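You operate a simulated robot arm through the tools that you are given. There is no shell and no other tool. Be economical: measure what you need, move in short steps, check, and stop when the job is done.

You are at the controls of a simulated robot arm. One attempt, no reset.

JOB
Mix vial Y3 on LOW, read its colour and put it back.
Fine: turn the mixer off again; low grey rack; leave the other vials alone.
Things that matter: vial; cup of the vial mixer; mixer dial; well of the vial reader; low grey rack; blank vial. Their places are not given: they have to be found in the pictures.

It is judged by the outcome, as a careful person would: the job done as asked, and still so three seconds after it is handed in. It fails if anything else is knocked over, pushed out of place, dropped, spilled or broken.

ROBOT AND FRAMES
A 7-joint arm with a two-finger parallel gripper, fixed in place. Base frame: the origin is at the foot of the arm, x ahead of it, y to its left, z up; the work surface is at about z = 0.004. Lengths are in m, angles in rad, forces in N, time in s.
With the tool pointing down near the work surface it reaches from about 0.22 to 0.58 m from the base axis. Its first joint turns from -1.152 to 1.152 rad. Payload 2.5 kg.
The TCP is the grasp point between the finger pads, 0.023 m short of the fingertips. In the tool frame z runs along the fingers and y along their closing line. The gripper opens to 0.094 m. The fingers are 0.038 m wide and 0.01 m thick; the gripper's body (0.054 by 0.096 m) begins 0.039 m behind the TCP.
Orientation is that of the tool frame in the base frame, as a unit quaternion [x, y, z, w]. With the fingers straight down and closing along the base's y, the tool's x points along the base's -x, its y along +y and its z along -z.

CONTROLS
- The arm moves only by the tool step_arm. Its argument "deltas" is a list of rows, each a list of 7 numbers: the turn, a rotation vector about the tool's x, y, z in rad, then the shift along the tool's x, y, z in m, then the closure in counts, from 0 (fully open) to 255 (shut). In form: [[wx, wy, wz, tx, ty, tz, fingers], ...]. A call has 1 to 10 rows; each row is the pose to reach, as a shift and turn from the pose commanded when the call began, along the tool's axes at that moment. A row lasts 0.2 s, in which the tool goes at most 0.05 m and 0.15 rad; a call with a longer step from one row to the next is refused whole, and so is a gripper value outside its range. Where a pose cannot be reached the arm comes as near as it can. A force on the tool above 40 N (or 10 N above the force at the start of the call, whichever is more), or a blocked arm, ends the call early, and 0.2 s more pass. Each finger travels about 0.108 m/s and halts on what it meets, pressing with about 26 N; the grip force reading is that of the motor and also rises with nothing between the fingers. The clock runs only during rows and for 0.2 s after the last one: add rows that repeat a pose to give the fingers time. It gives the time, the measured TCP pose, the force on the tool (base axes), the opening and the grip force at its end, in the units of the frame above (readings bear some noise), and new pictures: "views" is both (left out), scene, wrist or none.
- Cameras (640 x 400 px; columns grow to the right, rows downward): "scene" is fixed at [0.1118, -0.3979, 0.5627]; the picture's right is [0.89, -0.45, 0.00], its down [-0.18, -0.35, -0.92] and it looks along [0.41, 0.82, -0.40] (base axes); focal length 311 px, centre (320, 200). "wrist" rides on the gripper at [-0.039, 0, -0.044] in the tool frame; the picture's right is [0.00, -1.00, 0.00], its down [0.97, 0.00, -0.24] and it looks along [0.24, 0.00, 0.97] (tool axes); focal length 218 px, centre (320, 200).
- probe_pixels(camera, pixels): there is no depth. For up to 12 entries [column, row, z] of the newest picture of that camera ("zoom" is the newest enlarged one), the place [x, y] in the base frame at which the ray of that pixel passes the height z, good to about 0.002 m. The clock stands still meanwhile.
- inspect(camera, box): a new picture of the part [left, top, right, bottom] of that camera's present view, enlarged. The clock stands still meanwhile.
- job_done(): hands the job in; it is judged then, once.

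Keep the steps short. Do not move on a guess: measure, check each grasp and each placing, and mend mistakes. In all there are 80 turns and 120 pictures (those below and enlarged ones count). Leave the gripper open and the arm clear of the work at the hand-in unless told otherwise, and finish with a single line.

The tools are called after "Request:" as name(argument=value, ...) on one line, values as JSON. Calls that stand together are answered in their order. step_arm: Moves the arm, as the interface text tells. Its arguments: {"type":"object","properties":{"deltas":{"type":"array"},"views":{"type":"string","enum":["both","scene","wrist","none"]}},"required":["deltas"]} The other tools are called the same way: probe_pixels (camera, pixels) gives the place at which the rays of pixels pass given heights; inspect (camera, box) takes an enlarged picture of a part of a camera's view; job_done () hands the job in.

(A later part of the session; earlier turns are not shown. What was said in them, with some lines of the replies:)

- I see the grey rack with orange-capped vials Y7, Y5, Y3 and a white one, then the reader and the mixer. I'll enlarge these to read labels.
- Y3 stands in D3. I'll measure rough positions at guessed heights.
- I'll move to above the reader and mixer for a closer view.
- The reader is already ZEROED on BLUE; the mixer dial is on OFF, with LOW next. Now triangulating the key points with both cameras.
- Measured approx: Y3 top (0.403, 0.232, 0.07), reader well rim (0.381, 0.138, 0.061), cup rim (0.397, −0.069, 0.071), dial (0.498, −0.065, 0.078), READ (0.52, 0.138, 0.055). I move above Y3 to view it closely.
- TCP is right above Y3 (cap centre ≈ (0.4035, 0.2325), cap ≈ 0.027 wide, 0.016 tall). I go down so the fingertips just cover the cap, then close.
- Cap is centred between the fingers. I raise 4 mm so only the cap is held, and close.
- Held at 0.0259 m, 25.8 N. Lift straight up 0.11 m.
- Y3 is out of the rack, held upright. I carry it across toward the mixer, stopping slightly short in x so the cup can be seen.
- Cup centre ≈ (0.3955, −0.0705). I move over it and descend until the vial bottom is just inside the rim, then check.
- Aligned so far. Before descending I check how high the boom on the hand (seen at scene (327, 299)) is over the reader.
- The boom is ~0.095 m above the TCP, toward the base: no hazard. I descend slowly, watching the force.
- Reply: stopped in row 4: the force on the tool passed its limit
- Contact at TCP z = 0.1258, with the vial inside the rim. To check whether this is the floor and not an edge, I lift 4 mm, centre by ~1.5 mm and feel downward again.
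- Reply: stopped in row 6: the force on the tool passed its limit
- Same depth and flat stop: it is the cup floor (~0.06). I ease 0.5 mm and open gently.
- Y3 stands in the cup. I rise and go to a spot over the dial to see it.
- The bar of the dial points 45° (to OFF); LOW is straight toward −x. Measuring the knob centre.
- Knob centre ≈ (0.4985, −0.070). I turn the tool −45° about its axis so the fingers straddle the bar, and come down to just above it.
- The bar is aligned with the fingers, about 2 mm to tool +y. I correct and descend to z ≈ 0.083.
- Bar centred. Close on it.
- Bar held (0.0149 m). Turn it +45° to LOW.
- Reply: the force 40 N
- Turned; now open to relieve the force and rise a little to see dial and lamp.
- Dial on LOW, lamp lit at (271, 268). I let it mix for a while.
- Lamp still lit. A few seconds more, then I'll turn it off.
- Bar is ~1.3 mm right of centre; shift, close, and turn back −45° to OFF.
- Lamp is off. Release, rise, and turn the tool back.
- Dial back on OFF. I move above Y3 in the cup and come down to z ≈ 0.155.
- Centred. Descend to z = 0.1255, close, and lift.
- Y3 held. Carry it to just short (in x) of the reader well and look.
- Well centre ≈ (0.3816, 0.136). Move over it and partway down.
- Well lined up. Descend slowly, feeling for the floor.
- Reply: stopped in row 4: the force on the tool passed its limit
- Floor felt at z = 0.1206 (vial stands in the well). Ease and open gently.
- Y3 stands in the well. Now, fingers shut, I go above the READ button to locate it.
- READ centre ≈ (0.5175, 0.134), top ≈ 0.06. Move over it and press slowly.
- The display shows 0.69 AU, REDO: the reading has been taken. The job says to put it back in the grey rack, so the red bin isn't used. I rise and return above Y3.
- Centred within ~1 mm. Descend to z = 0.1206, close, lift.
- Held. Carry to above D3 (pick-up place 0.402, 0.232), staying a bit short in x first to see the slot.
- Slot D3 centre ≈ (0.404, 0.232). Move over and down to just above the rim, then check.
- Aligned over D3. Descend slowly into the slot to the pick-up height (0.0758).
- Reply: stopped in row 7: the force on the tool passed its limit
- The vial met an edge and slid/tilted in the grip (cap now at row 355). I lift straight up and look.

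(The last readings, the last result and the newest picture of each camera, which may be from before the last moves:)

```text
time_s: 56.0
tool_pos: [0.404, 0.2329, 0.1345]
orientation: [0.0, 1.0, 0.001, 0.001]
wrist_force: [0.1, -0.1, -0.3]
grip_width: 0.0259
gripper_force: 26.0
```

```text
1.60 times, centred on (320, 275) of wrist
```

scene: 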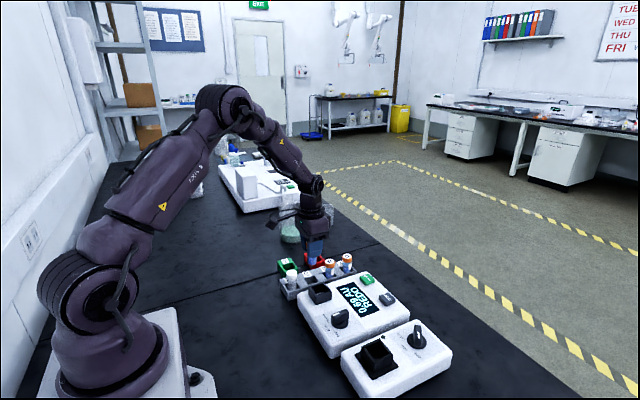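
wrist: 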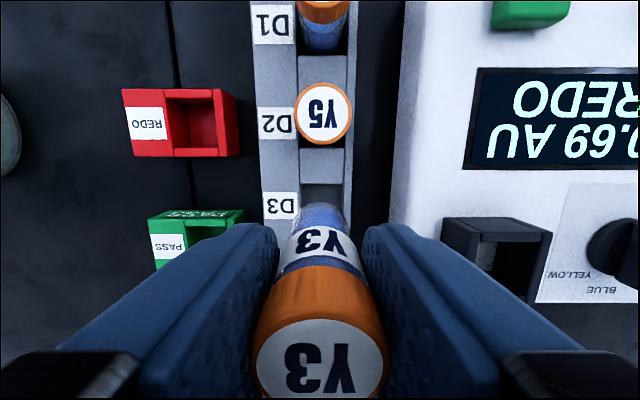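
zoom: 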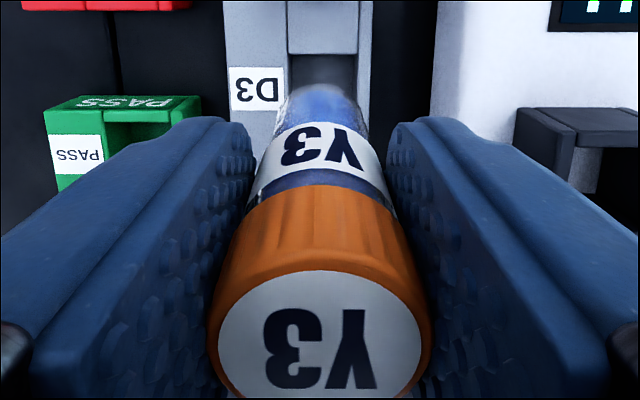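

The vial slid up ~15 mm in the grip with ~2° tilt; it likely met the slot's +x edge. I correct tilt, hover just over the slot and check alignment.

Request:
step_arm(deltas=[[0, 0.03, 0, 0, -0.0008, 0, 255], [0, 0.03, 0, 0, -0.0008, 0.02, 255], [0, 0.03, 0, 0, -0.0008, 0.037, 255], [0, 0.03, 0, 0, -0.0008, 0.037, 255], [0, 0.03, 0, 0, -0.0008, 0.037, 255]])

Request:
inspect(camera="scene", box=[280, 245, 350, 295])

Request:
inspect(camera="wrist", box=[260, 150, 380, 250])

```text
time_s: 57.2
tool_pos: [0.404, 0.2321, 0.0973]
orientation: [0.0, 1.0, 0.001, -0.012]
wrist_force: [0.4, 0.1, -0.4]
grip_width: 0.0263
gripper_force: 25.8
```

scene: 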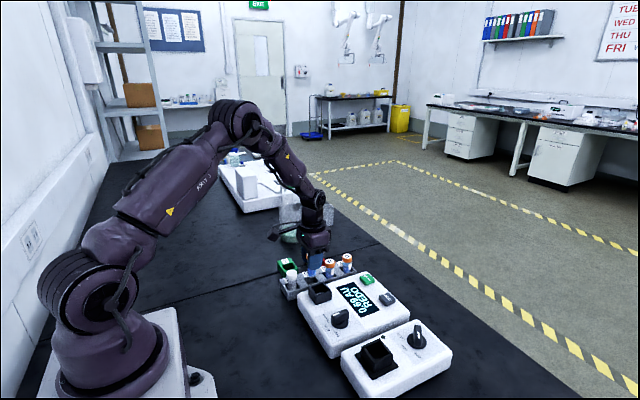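
wrist: 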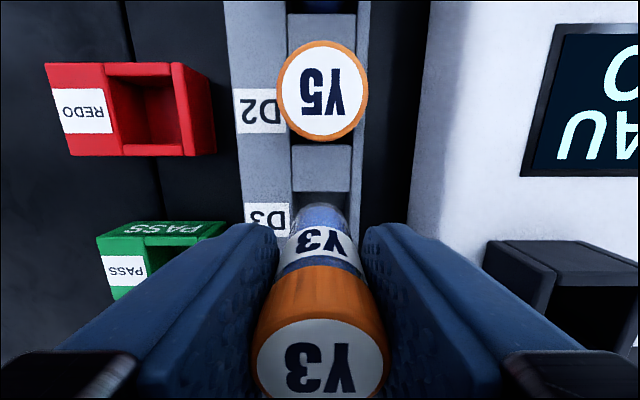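

```text
8.00 times, centred on (315, 270) of scene
```

zoom: 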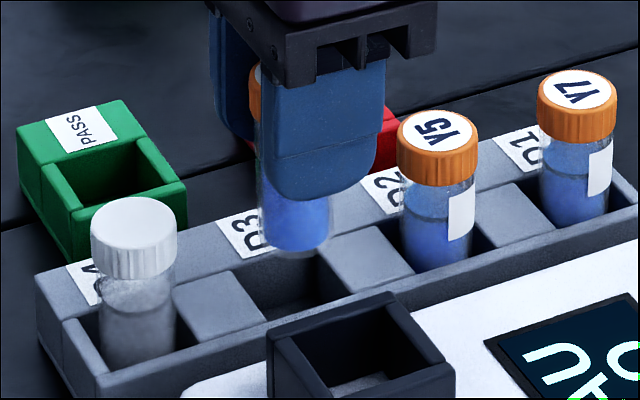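

```text
4.00 times, centred on (320, 200) of wrist
```

zoom: 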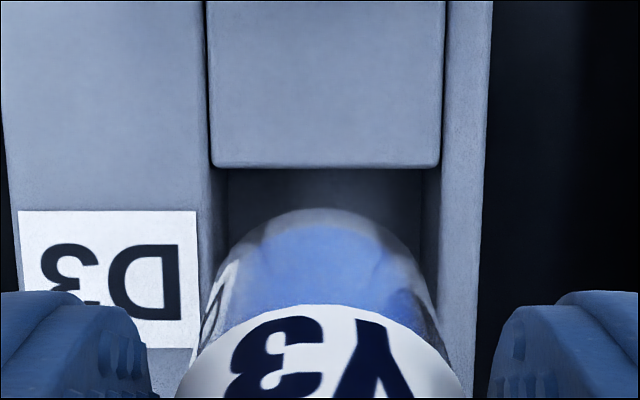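

Request:
probe_pixels(camera="scene", pixels=[[312.1, 274.4, 0.04], [312.1, 274.4, 0.045], [312.1, 274.4, 0.05], [325.9, 270.3, 0.035]])

Request:
probe_pixels(camera="wrist", pixels=[[321.5, 191.5, 0.03], [321.5, 191.5, 0.03], [321.5, 202.5, 0.045], [321.5, 202.5, 0.04], [321.5, 145, 0.03], [293, 190, 0.03], [350, 190, 0.03], [322, 89, 0.07]])

```text
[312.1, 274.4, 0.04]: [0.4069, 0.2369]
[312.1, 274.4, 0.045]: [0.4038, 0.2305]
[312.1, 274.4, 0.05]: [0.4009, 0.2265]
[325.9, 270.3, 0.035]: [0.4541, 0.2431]
```

```text
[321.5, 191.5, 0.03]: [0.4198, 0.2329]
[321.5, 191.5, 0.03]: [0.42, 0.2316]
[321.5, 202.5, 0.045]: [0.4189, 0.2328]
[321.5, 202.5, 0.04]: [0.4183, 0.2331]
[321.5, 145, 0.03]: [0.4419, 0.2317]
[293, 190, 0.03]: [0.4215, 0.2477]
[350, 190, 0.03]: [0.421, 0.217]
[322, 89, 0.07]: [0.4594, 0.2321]
```

The vial's +x edge (0.4186) nearly touches the slot's (0.420); it is ~3 mm too far in +x. I shift −x 2.5 mm and lower so the bottom just enters the slot, then check.

Request:
step_arm(deltas=[[0, 0, 0, 0.0025, 0, 0, 255], [0, 0, 0, 0.0025, 0, 0.006, 255], [0, 0, 0, 0.0025, 0, 0.011, 255], [0, 0, 0, 0.0025, 0, 0.016, 255], [0, 0, 0, 0.0025, 0, 0.019, 255], [0, 0, 0, 0.0025, 0, 0.019, 255]], views="wrist")

Request:
inspect(camera="scene", box=[280, 245, 350, 295])

Request:
inspect(camera="wrist", box=[260, 150, 380, 250])

```text
time_s: 58.6
tool_pos: [0.4023, 0.2322, 0.078]
orientation: [0.0, 1.0, 0.001, -0.013]
wrist_force: [-0.1, 0.0, -0.5]
grip_width: 0.0261
gripper_force: 26.3
```

wrist: 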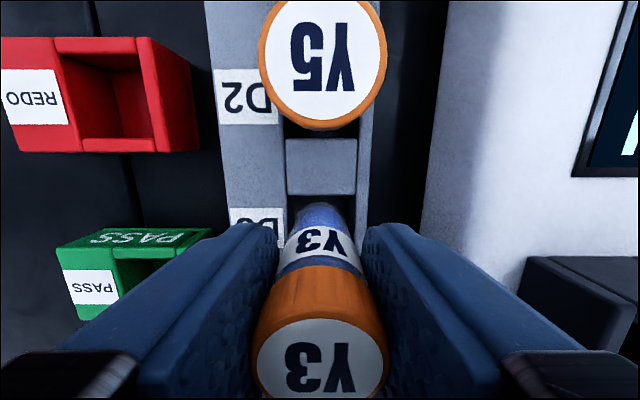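

```text
8.00 times, centred on (315, 270) of scene
```

zoom: 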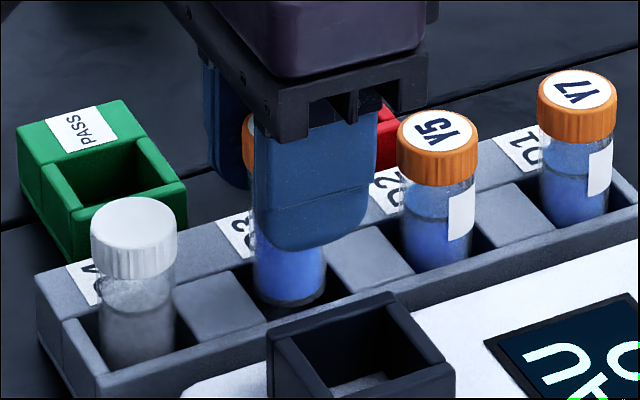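

```text
4.00 times, centred on (320, 200) of wrist
```

zoom: 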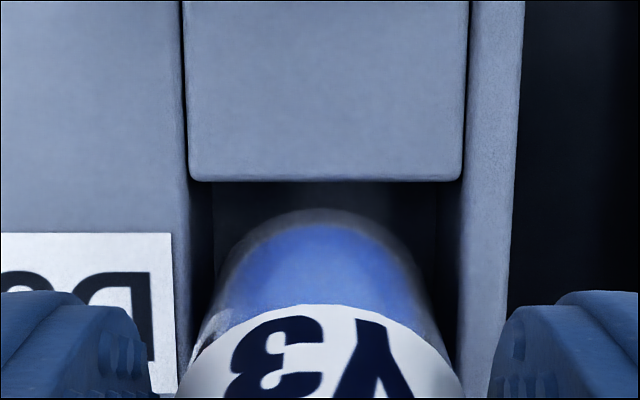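

No force and the vial hasn't shifted in the grip; its bottom is in the slot. Continue slowly down.

Request:
step_arm(deltas=[[0, 0, 0, 0, 0, 0.003, 255], [0, 0, 0, 0, 0, 0.006, 255], [0, 0, 0, 0, 0, 0.008, 255], [0, 0, 0, 0, 0, 0.01, 255], [0, 0, 0, 0, 0, 0.01, 255]], views="wrist")

```text
time_s: 59.9
tool_pos: [0.4008, 0.2324, 0.0682]
orientation: [0.0, 1.0, 0.001, -0.013]
wrist_force: [-0.4, 0.4, 0.5]
grip_width: 0.026
gripper_force: 26.1
```

wrist: 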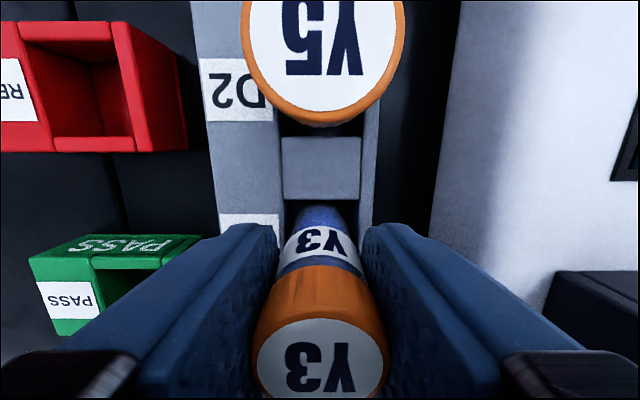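

Request:
step_arm(deltas=[[0, 0, 0, 0, 0, 0.0015, 255], [0, 0, 0, 0, 0, 0.003, 255], [0, 0, 0, 0, 0, 0.0045, 255], [0, 0, 0, 0, 0, 0.006, 255], [0, 0, 0, 0, 0, 0.007, 255]])

Request:
inspect(camera="scene", box=[280, 245, 350, 295])

```text
time_s: 61.0
tool_pos: [0.4012, 0.233, 0.0622]
orientation: [0.001, 1.0, 0.0, -0.013]
wrist_force: [-1.1, -1.1, 0.1]
grip_width: 0.026
gripper_force: 25.7
```

scene: 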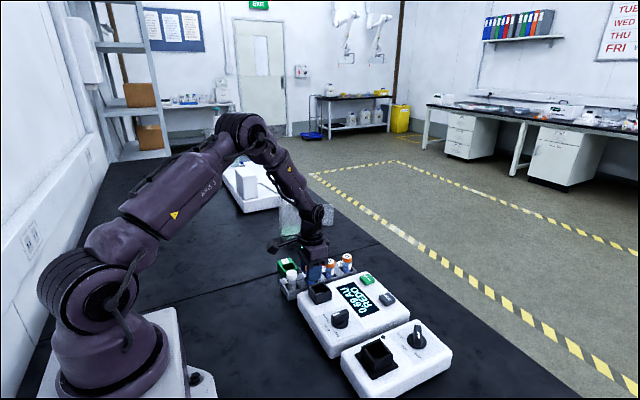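
wrist: 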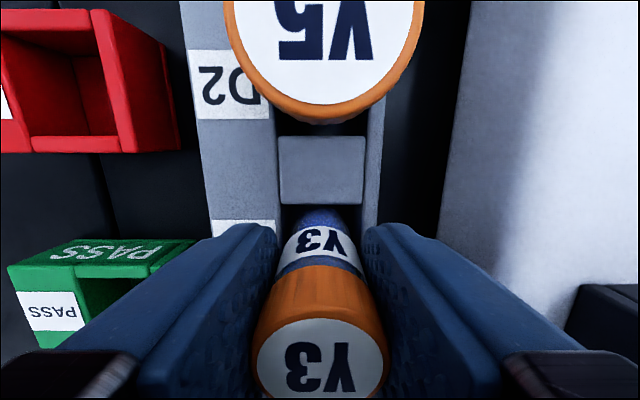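

```text
8.00 times, centred on (315, 270) of scene
```

zoom: 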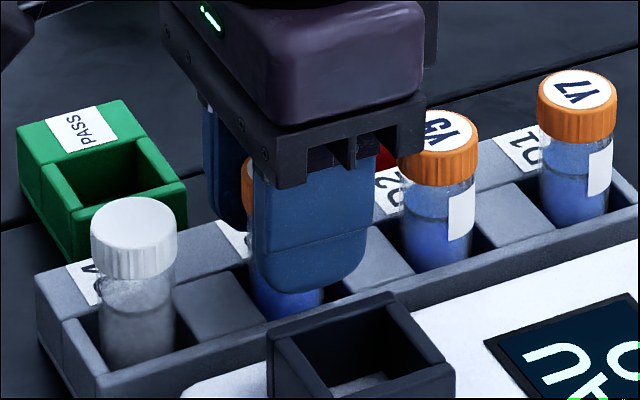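

Cap top is at ~0.073 (resting height ~0.071), about on the floor. Release gently; then rise.

Request:
step_arm(deltas=[[0, 0, 0, 0, 0, 0.001, 255], [0, 0, 0, 0, 0, 0.001, 170], [0, 0, 0, 0, 0, 0.001, 130], [0, 0, 0, 0, 0, 0.001, 105], [0, 0, 0, 0, 0, 0.001, 105], [0, 0, 0, 0, 0, -0.02, 105], [0, 0, 0, 0, 0, -0.06, 105], [0, 0, 0, 0, 0, -0.1, 105], [0, 0, 0, 0, 0, -0.13, 105], [0, 0, 0, 0, 0, -0.13, 105]])

Request:
inspect(camera="scene", box=[270, 240, 370, 310])

```text
time_s: 63.2
tool_pos: [0.4044, 0.232, 0.1929]
orientation: [-0.001, 1.0, 0.0, -0.012]
wrist_force: [-0.9, -0.1, 0.4]
grip_width: 0.0552
gripper_force: 0.0
```

scene: 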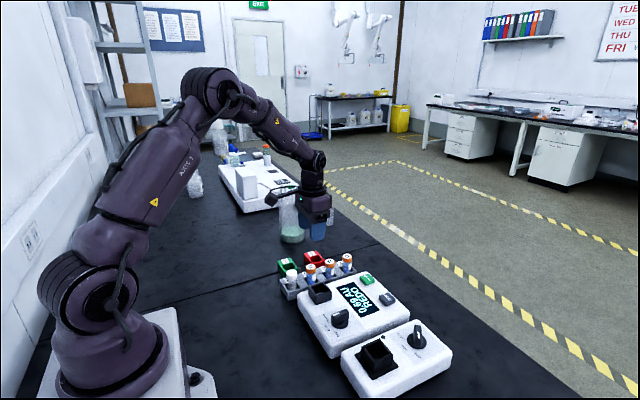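
wrist: 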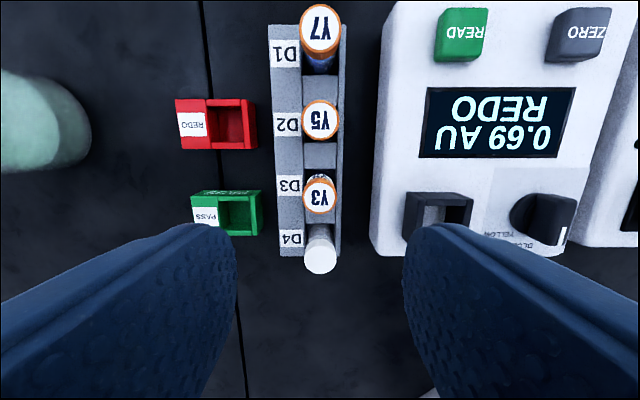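

```text
5.71 times, centred on (320, 275) of scene
```

zoom: 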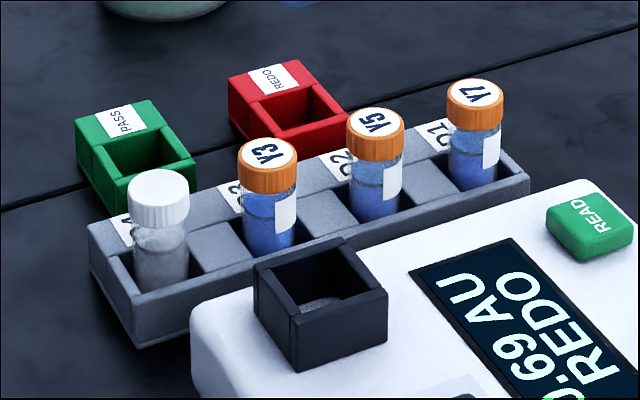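

Y3 is upright in D3; everything else is in place, mixer off. I retreat higher with the gripper fully open.

Request:
step_arm(deltas=[[0, 0, 0, 0.02, 0, -0.03, 60], [0, 0, 0, 0.04, 0, -0.07, 0], [0, 0, 0, 0.06, 0, -0.11, 0], [0, 0, 0, 0.08, 0, -0.15, 0], [0, 0, 0, 0.09, 0, -0.18, 0], [0, 0, 0, 0.09, 0, -0.18, 0]])

Request:
inspect(camera="scene", box=[270, 240, 470, 400])

```text
time_s: 64.7
tool_pos: [0.3181, 0.2327, 0.3749]
orientation: [0.0, 1.0, 0.002, -0.014]
wrist_force: [0.0, 0.3, 0.5]
grip_width: 0.0938
gripper_force: 0.1
```

scene: 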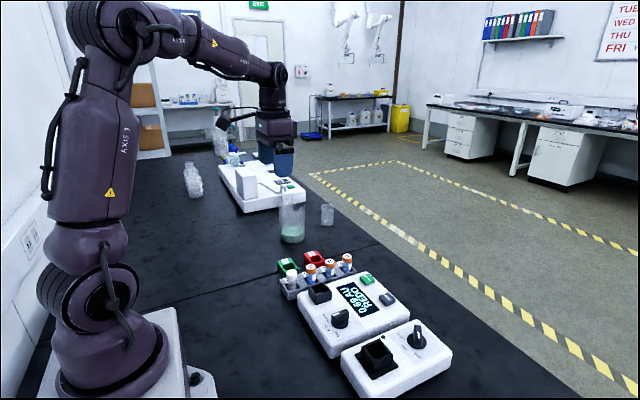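
wrist: 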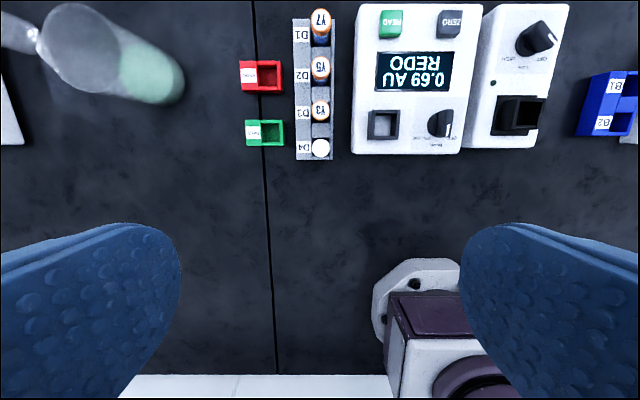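

```text
2.50 times, centred on (370, 320) of scene
```

zoom: 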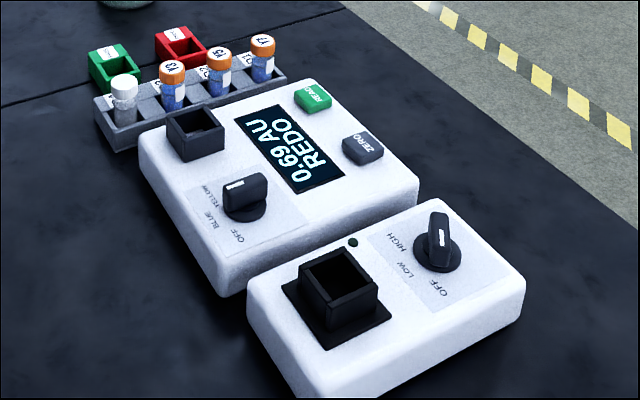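

All is in place: Y3 in D3, mixer OFF, arm clear, gripper open. I hand the job in.

Request:
job_done()

```text
The job is handed in.
```

Y3 was mixed on LOW for about 12 s, read on BLUE at 0.69 AU (display: REDO) and put back upright in D3 of the low grey rack on the second try (it caught the slot edge and slid in the grip on the first); the mixer is off, and no other vial was touched.
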